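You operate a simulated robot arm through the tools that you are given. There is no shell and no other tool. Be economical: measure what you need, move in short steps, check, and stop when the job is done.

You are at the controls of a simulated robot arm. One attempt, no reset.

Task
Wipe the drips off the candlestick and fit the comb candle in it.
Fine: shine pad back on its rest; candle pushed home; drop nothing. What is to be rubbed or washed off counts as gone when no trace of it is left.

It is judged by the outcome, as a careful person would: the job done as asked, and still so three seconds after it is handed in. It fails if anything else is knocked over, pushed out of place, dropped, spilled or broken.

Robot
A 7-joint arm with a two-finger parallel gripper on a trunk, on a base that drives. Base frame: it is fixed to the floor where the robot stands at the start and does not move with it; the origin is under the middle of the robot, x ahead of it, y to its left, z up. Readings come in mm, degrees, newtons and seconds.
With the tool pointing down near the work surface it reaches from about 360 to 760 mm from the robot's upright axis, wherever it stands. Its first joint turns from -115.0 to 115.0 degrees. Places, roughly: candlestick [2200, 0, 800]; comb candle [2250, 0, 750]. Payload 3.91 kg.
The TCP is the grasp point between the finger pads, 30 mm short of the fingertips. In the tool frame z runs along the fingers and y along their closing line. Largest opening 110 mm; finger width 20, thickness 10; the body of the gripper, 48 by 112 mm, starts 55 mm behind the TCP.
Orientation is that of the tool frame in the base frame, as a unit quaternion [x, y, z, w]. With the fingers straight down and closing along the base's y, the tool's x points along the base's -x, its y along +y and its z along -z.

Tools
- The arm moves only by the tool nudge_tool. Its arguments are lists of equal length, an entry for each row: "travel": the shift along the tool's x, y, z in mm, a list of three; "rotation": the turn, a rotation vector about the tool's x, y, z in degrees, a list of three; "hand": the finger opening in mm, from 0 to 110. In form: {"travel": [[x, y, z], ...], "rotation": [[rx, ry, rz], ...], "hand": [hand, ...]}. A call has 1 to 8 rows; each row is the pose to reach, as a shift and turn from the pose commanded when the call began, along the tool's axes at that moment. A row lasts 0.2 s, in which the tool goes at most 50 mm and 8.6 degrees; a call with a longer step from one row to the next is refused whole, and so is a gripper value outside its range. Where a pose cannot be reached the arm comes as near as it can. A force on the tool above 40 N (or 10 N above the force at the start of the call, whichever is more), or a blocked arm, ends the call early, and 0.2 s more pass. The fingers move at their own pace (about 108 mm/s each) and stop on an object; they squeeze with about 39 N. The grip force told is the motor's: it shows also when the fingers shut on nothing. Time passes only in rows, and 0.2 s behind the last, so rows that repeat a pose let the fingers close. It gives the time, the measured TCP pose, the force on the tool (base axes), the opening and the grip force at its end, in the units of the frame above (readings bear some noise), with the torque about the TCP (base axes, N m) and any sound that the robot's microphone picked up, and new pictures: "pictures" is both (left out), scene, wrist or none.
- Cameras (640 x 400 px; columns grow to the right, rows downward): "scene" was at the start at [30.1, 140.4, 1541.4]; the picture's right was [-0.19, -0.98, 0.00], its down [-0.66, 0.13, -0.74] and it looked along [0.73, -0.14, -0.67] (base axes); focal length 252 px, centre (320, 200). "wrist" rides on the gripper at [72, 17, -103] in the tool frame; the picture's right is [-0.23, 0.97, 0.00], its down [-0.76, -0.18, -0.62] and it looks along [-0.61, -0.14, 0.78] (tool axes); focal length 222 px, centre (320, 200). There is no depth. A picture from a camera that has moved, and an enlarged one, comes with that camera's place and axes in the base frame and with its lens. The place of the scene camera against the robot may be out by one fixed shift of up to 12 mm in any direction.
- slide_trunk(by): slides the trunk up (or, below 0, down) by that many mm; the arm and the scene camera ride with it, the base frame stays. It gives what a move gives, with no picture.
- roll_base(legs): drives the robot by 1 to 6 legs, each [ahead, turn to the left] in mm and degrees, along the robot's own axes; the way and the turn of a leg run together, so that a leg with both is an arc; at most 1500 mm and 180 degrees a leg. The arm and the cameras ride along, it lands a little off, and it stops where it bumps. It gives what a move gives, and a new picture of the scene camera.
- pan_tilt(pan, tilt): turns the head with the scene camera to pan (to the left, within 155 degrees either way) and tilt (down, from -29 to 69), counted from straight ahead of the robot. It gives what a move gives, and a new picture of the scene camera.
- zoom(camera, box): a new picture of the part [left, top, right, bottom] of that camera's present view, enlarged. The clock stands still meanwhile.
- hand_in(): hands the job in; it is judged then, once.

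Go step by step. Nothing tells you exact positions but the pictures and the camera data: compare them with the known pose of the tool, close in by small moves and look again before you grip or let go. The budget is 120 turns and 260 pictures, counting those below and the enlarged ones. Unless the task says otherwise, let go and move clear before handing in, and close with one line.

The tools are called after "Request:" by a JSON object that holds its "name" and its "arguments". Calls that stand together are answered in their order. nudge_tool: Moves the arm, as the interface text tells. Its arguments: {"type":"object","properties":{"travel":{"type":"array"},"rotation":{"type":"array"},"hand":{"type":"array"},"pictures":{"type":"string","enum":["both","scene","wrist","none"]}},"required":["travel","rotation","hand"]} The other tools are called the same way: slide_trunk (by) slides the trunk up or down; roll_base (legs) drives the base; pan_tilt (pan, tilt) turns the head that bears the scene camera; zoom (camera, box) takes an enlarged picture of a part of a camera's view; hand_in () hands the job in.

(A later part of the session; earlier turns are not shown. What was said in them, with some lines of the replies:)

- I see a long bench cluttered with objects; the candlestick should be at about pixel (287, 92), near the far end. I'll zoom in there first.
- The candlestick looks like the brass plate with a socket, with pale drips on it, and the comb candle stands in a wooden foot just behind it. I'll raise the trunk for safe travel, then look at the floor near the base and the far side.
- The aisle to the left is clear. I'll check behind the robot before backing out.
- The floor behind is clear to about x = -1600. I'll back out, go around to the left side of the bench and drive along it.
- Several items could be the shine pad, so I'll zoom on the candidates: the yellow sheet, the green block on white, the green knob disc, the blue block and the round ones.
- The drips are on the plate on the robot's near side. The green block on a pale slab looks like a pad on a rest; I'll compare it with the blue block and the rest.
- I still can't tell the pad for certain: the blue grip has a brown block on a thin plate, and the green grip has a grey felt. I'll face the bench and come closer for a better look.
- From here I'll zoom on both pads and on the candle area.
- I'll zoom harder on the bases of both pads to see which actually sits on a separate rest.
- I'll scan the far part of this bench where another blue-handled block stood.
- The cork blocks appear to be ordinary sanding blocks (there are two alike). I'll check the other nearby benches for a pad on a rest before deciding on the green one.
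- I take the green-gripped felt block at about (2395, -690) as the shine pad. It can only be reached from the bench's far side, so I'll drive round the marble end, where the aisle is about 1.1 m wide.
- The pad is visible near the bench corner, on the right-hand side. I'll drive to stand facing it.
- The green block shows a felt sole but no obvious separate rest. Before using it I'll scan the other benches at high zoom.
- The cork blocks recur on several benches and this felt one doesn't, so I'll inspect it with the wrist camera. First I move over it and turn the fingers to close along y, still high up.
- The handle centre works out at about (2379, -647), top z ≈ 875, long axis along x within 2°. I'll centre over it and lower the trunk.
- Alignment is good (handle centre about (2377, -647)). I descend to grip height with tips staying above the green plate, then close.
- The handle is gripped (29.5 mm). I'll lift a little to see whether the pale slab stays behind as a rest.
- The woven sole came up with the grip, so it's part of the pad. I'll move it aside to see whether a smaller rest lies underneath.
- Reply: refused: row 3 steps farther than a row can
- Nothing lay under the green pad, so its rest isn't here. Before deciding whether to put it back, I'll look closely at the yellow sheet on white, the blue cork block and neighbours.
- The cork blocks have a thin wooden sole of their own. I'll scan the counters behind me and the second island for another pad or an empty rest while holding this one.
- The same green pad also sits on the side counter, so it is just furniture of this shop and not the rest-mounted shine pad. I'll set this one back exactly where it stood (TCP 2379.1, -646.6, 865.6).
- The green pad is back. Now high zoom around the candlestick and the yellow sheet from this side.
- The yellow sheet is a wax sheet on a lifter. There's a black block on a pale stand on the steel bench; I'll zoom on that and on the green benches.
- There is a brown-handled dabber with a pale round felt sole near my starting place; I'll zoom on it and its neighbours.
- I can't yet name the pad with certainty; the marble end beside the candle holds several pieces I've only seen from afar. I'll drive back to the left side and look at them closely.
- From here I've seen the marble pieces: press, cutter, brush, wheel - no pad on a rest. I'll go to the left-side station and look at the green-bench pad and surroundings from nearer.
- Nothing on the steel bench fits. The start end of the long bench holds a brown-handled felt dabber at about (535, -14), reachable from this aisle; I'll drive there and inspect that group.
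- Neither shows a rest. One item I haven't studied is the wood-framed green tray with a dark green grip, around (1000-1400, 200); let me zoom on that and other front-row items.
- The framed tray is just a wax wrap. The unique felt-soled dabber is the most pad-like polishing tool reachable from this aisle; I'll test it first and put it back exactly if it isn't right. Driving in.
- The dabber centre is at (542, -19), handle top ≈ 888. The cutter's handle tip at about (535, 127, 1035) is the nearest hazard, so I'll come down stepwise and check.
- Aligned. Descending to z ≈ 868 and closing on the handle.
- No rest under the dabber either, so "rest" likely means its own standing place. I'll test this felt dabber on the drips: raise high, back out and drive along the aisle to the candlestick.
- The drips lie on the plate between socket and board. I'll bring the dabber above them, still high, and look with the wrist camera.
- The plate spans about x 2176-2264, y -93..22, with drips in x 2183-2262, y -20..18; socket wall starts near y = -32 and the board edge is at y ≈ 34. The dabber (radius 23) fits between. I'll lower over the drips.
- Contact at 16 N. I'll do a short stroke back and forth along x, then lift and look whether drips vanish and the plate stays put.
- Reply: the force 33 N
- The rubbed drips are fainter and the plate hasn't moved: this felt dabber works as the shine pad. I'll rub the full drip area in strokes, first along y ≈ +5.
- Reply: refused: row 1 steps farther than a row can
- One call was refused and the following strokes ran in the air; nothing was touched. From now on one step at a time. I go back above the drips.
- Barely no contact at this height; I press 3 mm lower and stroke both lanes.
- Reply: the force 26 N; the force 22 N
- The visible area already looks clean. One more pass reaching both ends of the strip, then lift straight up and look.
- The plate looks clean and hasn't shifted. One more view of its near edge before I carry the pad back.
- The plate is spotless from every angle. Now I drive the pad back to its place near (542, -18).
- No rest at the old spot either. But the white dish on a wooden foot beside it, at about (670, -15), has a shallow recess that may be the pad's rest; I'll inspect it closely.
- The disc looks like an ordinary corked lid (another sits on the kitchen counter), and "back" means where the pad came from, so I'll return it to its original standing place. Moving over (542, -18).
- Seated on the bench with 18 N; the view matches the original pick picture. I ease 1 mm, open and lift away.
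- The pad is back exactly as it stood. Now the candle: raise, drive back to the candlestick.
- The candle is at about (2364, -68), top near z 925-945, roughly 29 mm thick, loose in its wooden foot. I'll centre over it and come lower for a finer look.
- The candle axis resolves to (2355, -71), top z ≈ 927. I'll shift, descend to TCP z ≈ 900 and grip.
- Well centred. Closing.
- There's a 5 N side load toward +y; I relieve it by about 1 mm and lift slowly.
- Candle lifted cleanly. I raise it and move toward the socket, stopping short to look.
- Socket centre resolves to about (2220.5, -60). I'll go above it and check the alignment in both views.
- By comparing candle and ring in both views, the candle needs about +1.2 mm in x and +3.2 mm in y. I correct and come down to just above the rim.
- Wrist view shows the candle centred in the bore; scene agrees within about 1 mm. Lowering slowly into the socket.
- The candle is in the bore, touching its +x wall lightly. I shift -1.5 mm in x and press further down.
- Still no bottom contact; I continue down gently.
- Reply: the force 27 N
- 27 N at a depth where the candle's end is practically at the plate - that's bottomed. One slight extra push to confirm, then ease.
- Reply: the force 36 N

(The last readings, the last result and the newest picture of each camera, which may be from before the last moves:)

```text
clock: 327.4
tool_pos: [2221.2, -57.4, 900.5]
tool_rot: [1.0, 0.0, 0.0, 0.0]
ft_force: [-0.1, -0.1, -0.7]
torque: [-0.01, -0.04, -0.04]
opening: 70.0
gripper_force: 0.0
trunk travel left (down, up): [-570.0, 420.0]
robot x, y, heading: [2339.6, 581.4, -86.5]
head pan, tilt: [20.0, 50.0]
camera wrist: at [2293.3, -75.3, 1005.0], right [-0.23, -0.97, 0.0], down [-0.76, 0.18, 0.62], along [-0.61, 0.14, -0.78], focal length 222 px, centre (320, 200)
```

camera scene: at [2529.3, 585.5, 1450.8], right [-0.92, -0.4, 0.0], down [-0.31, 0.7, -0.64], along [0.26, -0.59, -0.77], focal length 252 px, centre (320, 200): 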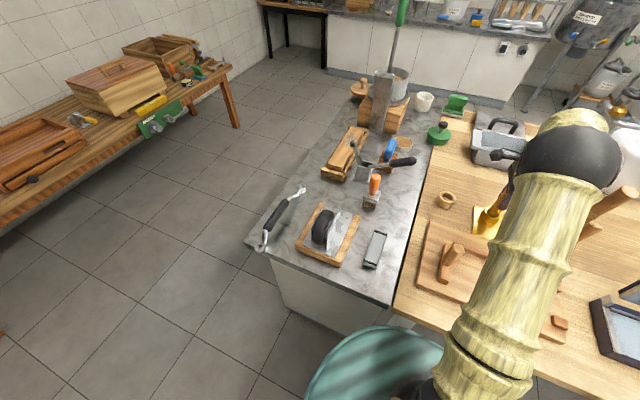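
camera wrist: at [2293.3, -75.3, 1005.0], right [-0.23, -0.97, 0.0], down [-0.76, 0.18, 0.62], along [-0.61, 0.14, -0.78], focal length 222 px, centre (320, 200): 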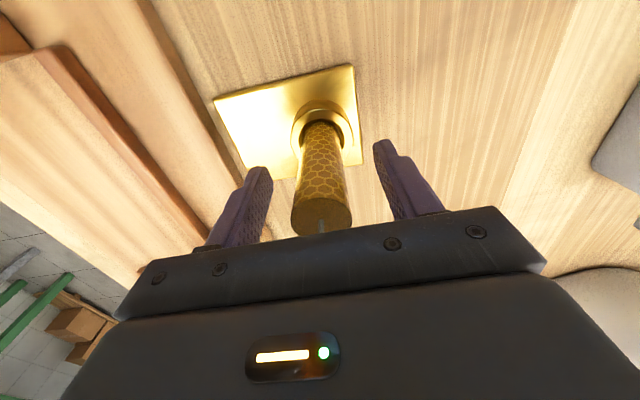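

The candle stands by itself. I lift straight up, clear, and inspect.

Request:
{"name": "nudge_tool", "arguments": {"travel": [[0, 0, -35], [0, 0, -75], [0, 0, -115], [0, 0, -155]], "rotation": [[0, 0, 0], [0, 0, 0], [0, 0, 0], [0, 0, 0]], "hand": [70, 70, 70, 70], "pictures": "wrist"}}

Request:
{"name": "slide_trunk", "arguments": {"by": 230}}

Request:
{"name": "roll_base", "arguments": {"legs": [[-150, 0]]}}

Request:
{"name": "pan_tilt", "arguments": {"pan": 20, "tilt": 45}}

```text
clock: 328.4
tool_pos: [2222.0, -57.8, 1056.1]
tool_rot: [1.0, 0.0, 0.0, 0.0]
ft_force: [-0.3, 0.3, -0.7]
torque: [0.03, 0.03, -0.04]
opening: 69.9
gripper_force: 0.1
trunk travel left (down, up): [-570.0, 420.0]
robot x, y, heading: [2340.1, 581.7, -86.0]
head pan, tilt: [20.0, 50.0]
camera wrist: at [2294.2, -76.6, 1161.0], right [-0.23, -0.97, 0.0], down [-0.76, 0.18, 0.62], along [-0.61, 0.14, -0.78], focal length 222 px, centre (320, 200)
```

wrist: 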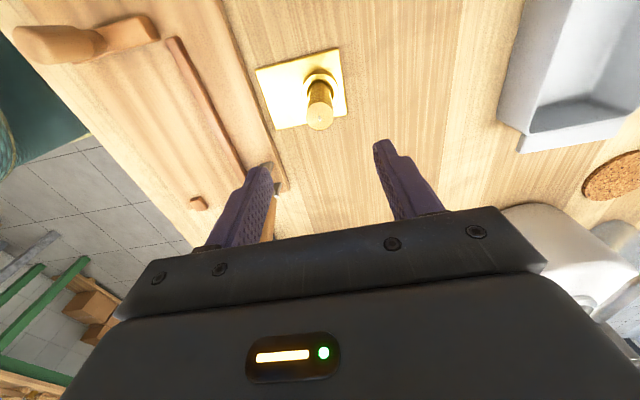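

```text
clock: 330.8
tool_pos: [2222.7, -59.6, 1285.5]
tool_rot: [1.0, 0.0, 0.0, 0.0]
ft_force: [-0.4, -0.5, 0.4]
torque: [-0.02, 0.0, -0.01]
opening: 69.7
gripper_force: 0.1
trunk travel left (down, up): [-800.0, 190.0]
robot x, y, heading: [2338.8, 582.6, -86.4]
head pan, tilt: [20.0, 50.0]
```

```text
clock: 332.2
tool_pos: [2210.9, 89.7, 1286.9]
tool_rot: [1.0, 0.0, -0.001, 0.0]
ft_force: [-1.2, 0.6, -0.3]
torque: [-0.06, 0.0, 0.05]
opening: 69.7
gripper_force: 0.1
trunk travel left (down, up): [-800.0, 190.0]
robot x, y, heading: [2327.3, 731.7, -86.6]
head pan, tilt: [20.0, 50.0]
camera scene: at [2519.7, 736.0, 1680.8], right [-0.92, -0.4, 0.0], down [-0.31, 0.7, -0.64], along [0.26, -0.59, -0.77], focal length 252 px, centre (320, 200)
```

scene: 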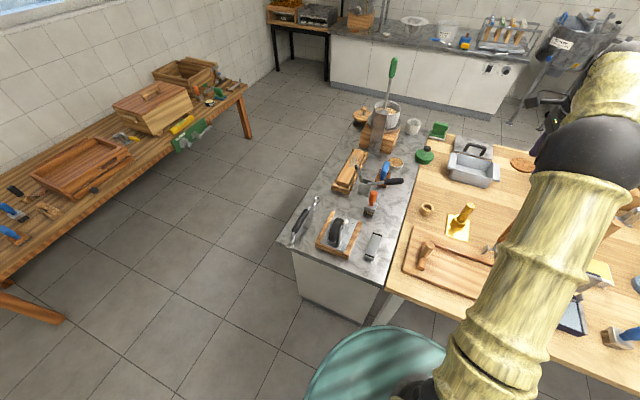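

```text
clock: 332.8
tool_pos: [2212.6, 89.2, 1286.3]
tool_rot: [1.0, 0.0, -0.001, 0.0]
ft_force: [0.3, -1.0, 0.4]
torque: [0.04, -0.05, -0.03]
opening: 69.9
gripper_force: 0.1
trunk travel left (down, up): [-800.0, 190.0]
robot x, y, heading: [2331.1, 731.8, -86.3]
head pan, tilt: [20.0, 45.0]
camera scene: at [2521.6, 729.7, 1687.6], right [-0.92, -0.4, 0.0], down [-0.28, 0.65, -0.71], along [0.28, -0.65, -0.71], focal length 252 px, centre (320, 200)
```

scene: 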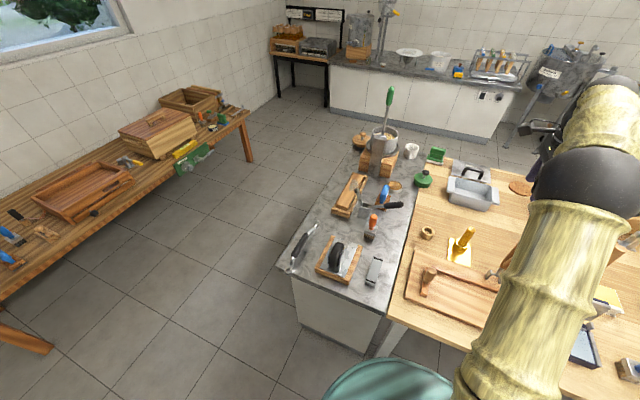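

Request:
{"name": "zoom", "arguments": {"camera": "scene", "box": [410, 215, 490, 275]}}

Request:
{"name": "zoom", "arguments": {"camera": "scene", "box": [420, 140, 460, 170]}}

```text
6.67 times, centred on (450, 245) of scene
camera zoom: at [2521.6, 729.7, 1687.6], right [-0.92, -0.4, 0.0], down [-0.28, 0.65, -0.71], along [0.28, -0.65, -0.71], focal length 1680 px, centre (-547, -100)
```

zoom: 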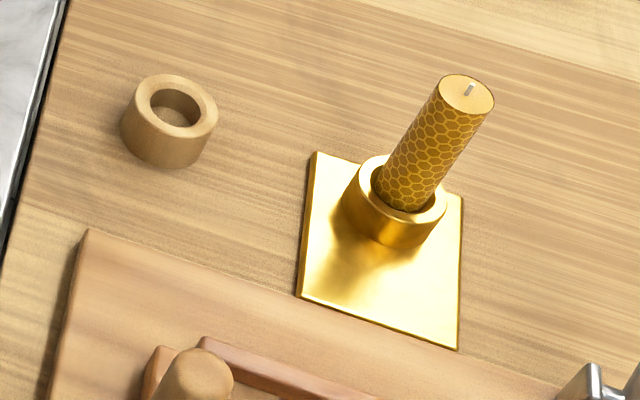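

```text
13.33 times, centred on (440, 155) of scene
camera zoom: at [2521.6, 729.7, 1687.6], right [-0.92, -0.4, 0.0], down [-0.28, 0.65, -0.71], along [0.28, -0.65, -0.71], focal length 3359 px, centre (-1280, 800)
```

zoom: 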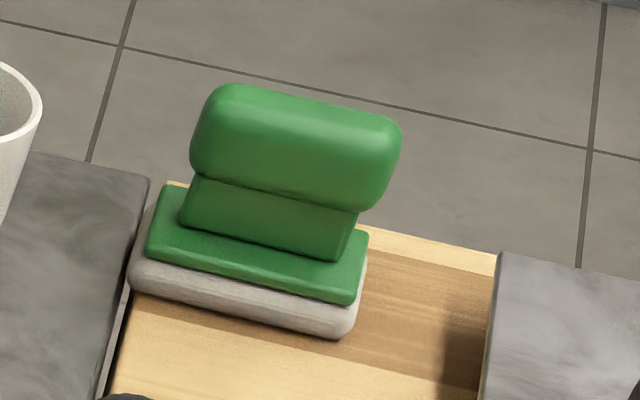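

The brass plate is spotless and the comb candle stands upright, seated at the bottom of the socket. The felt pad and the green pad are back where they stood, and the arm is clear, so I'm handing in.

Request:
{"name": "hand_in", "arguments": {}}

```text
The job is handed in.
```

I handed the job in: the drips are wiped off the candlestick, and the comb candle is pushed to the bottom of its socket. I used the round felt pad with the brown handle as the shine pad. I saw no separate rest under it, so I put it back where it first stood on the bench, not on a confirmed rest.
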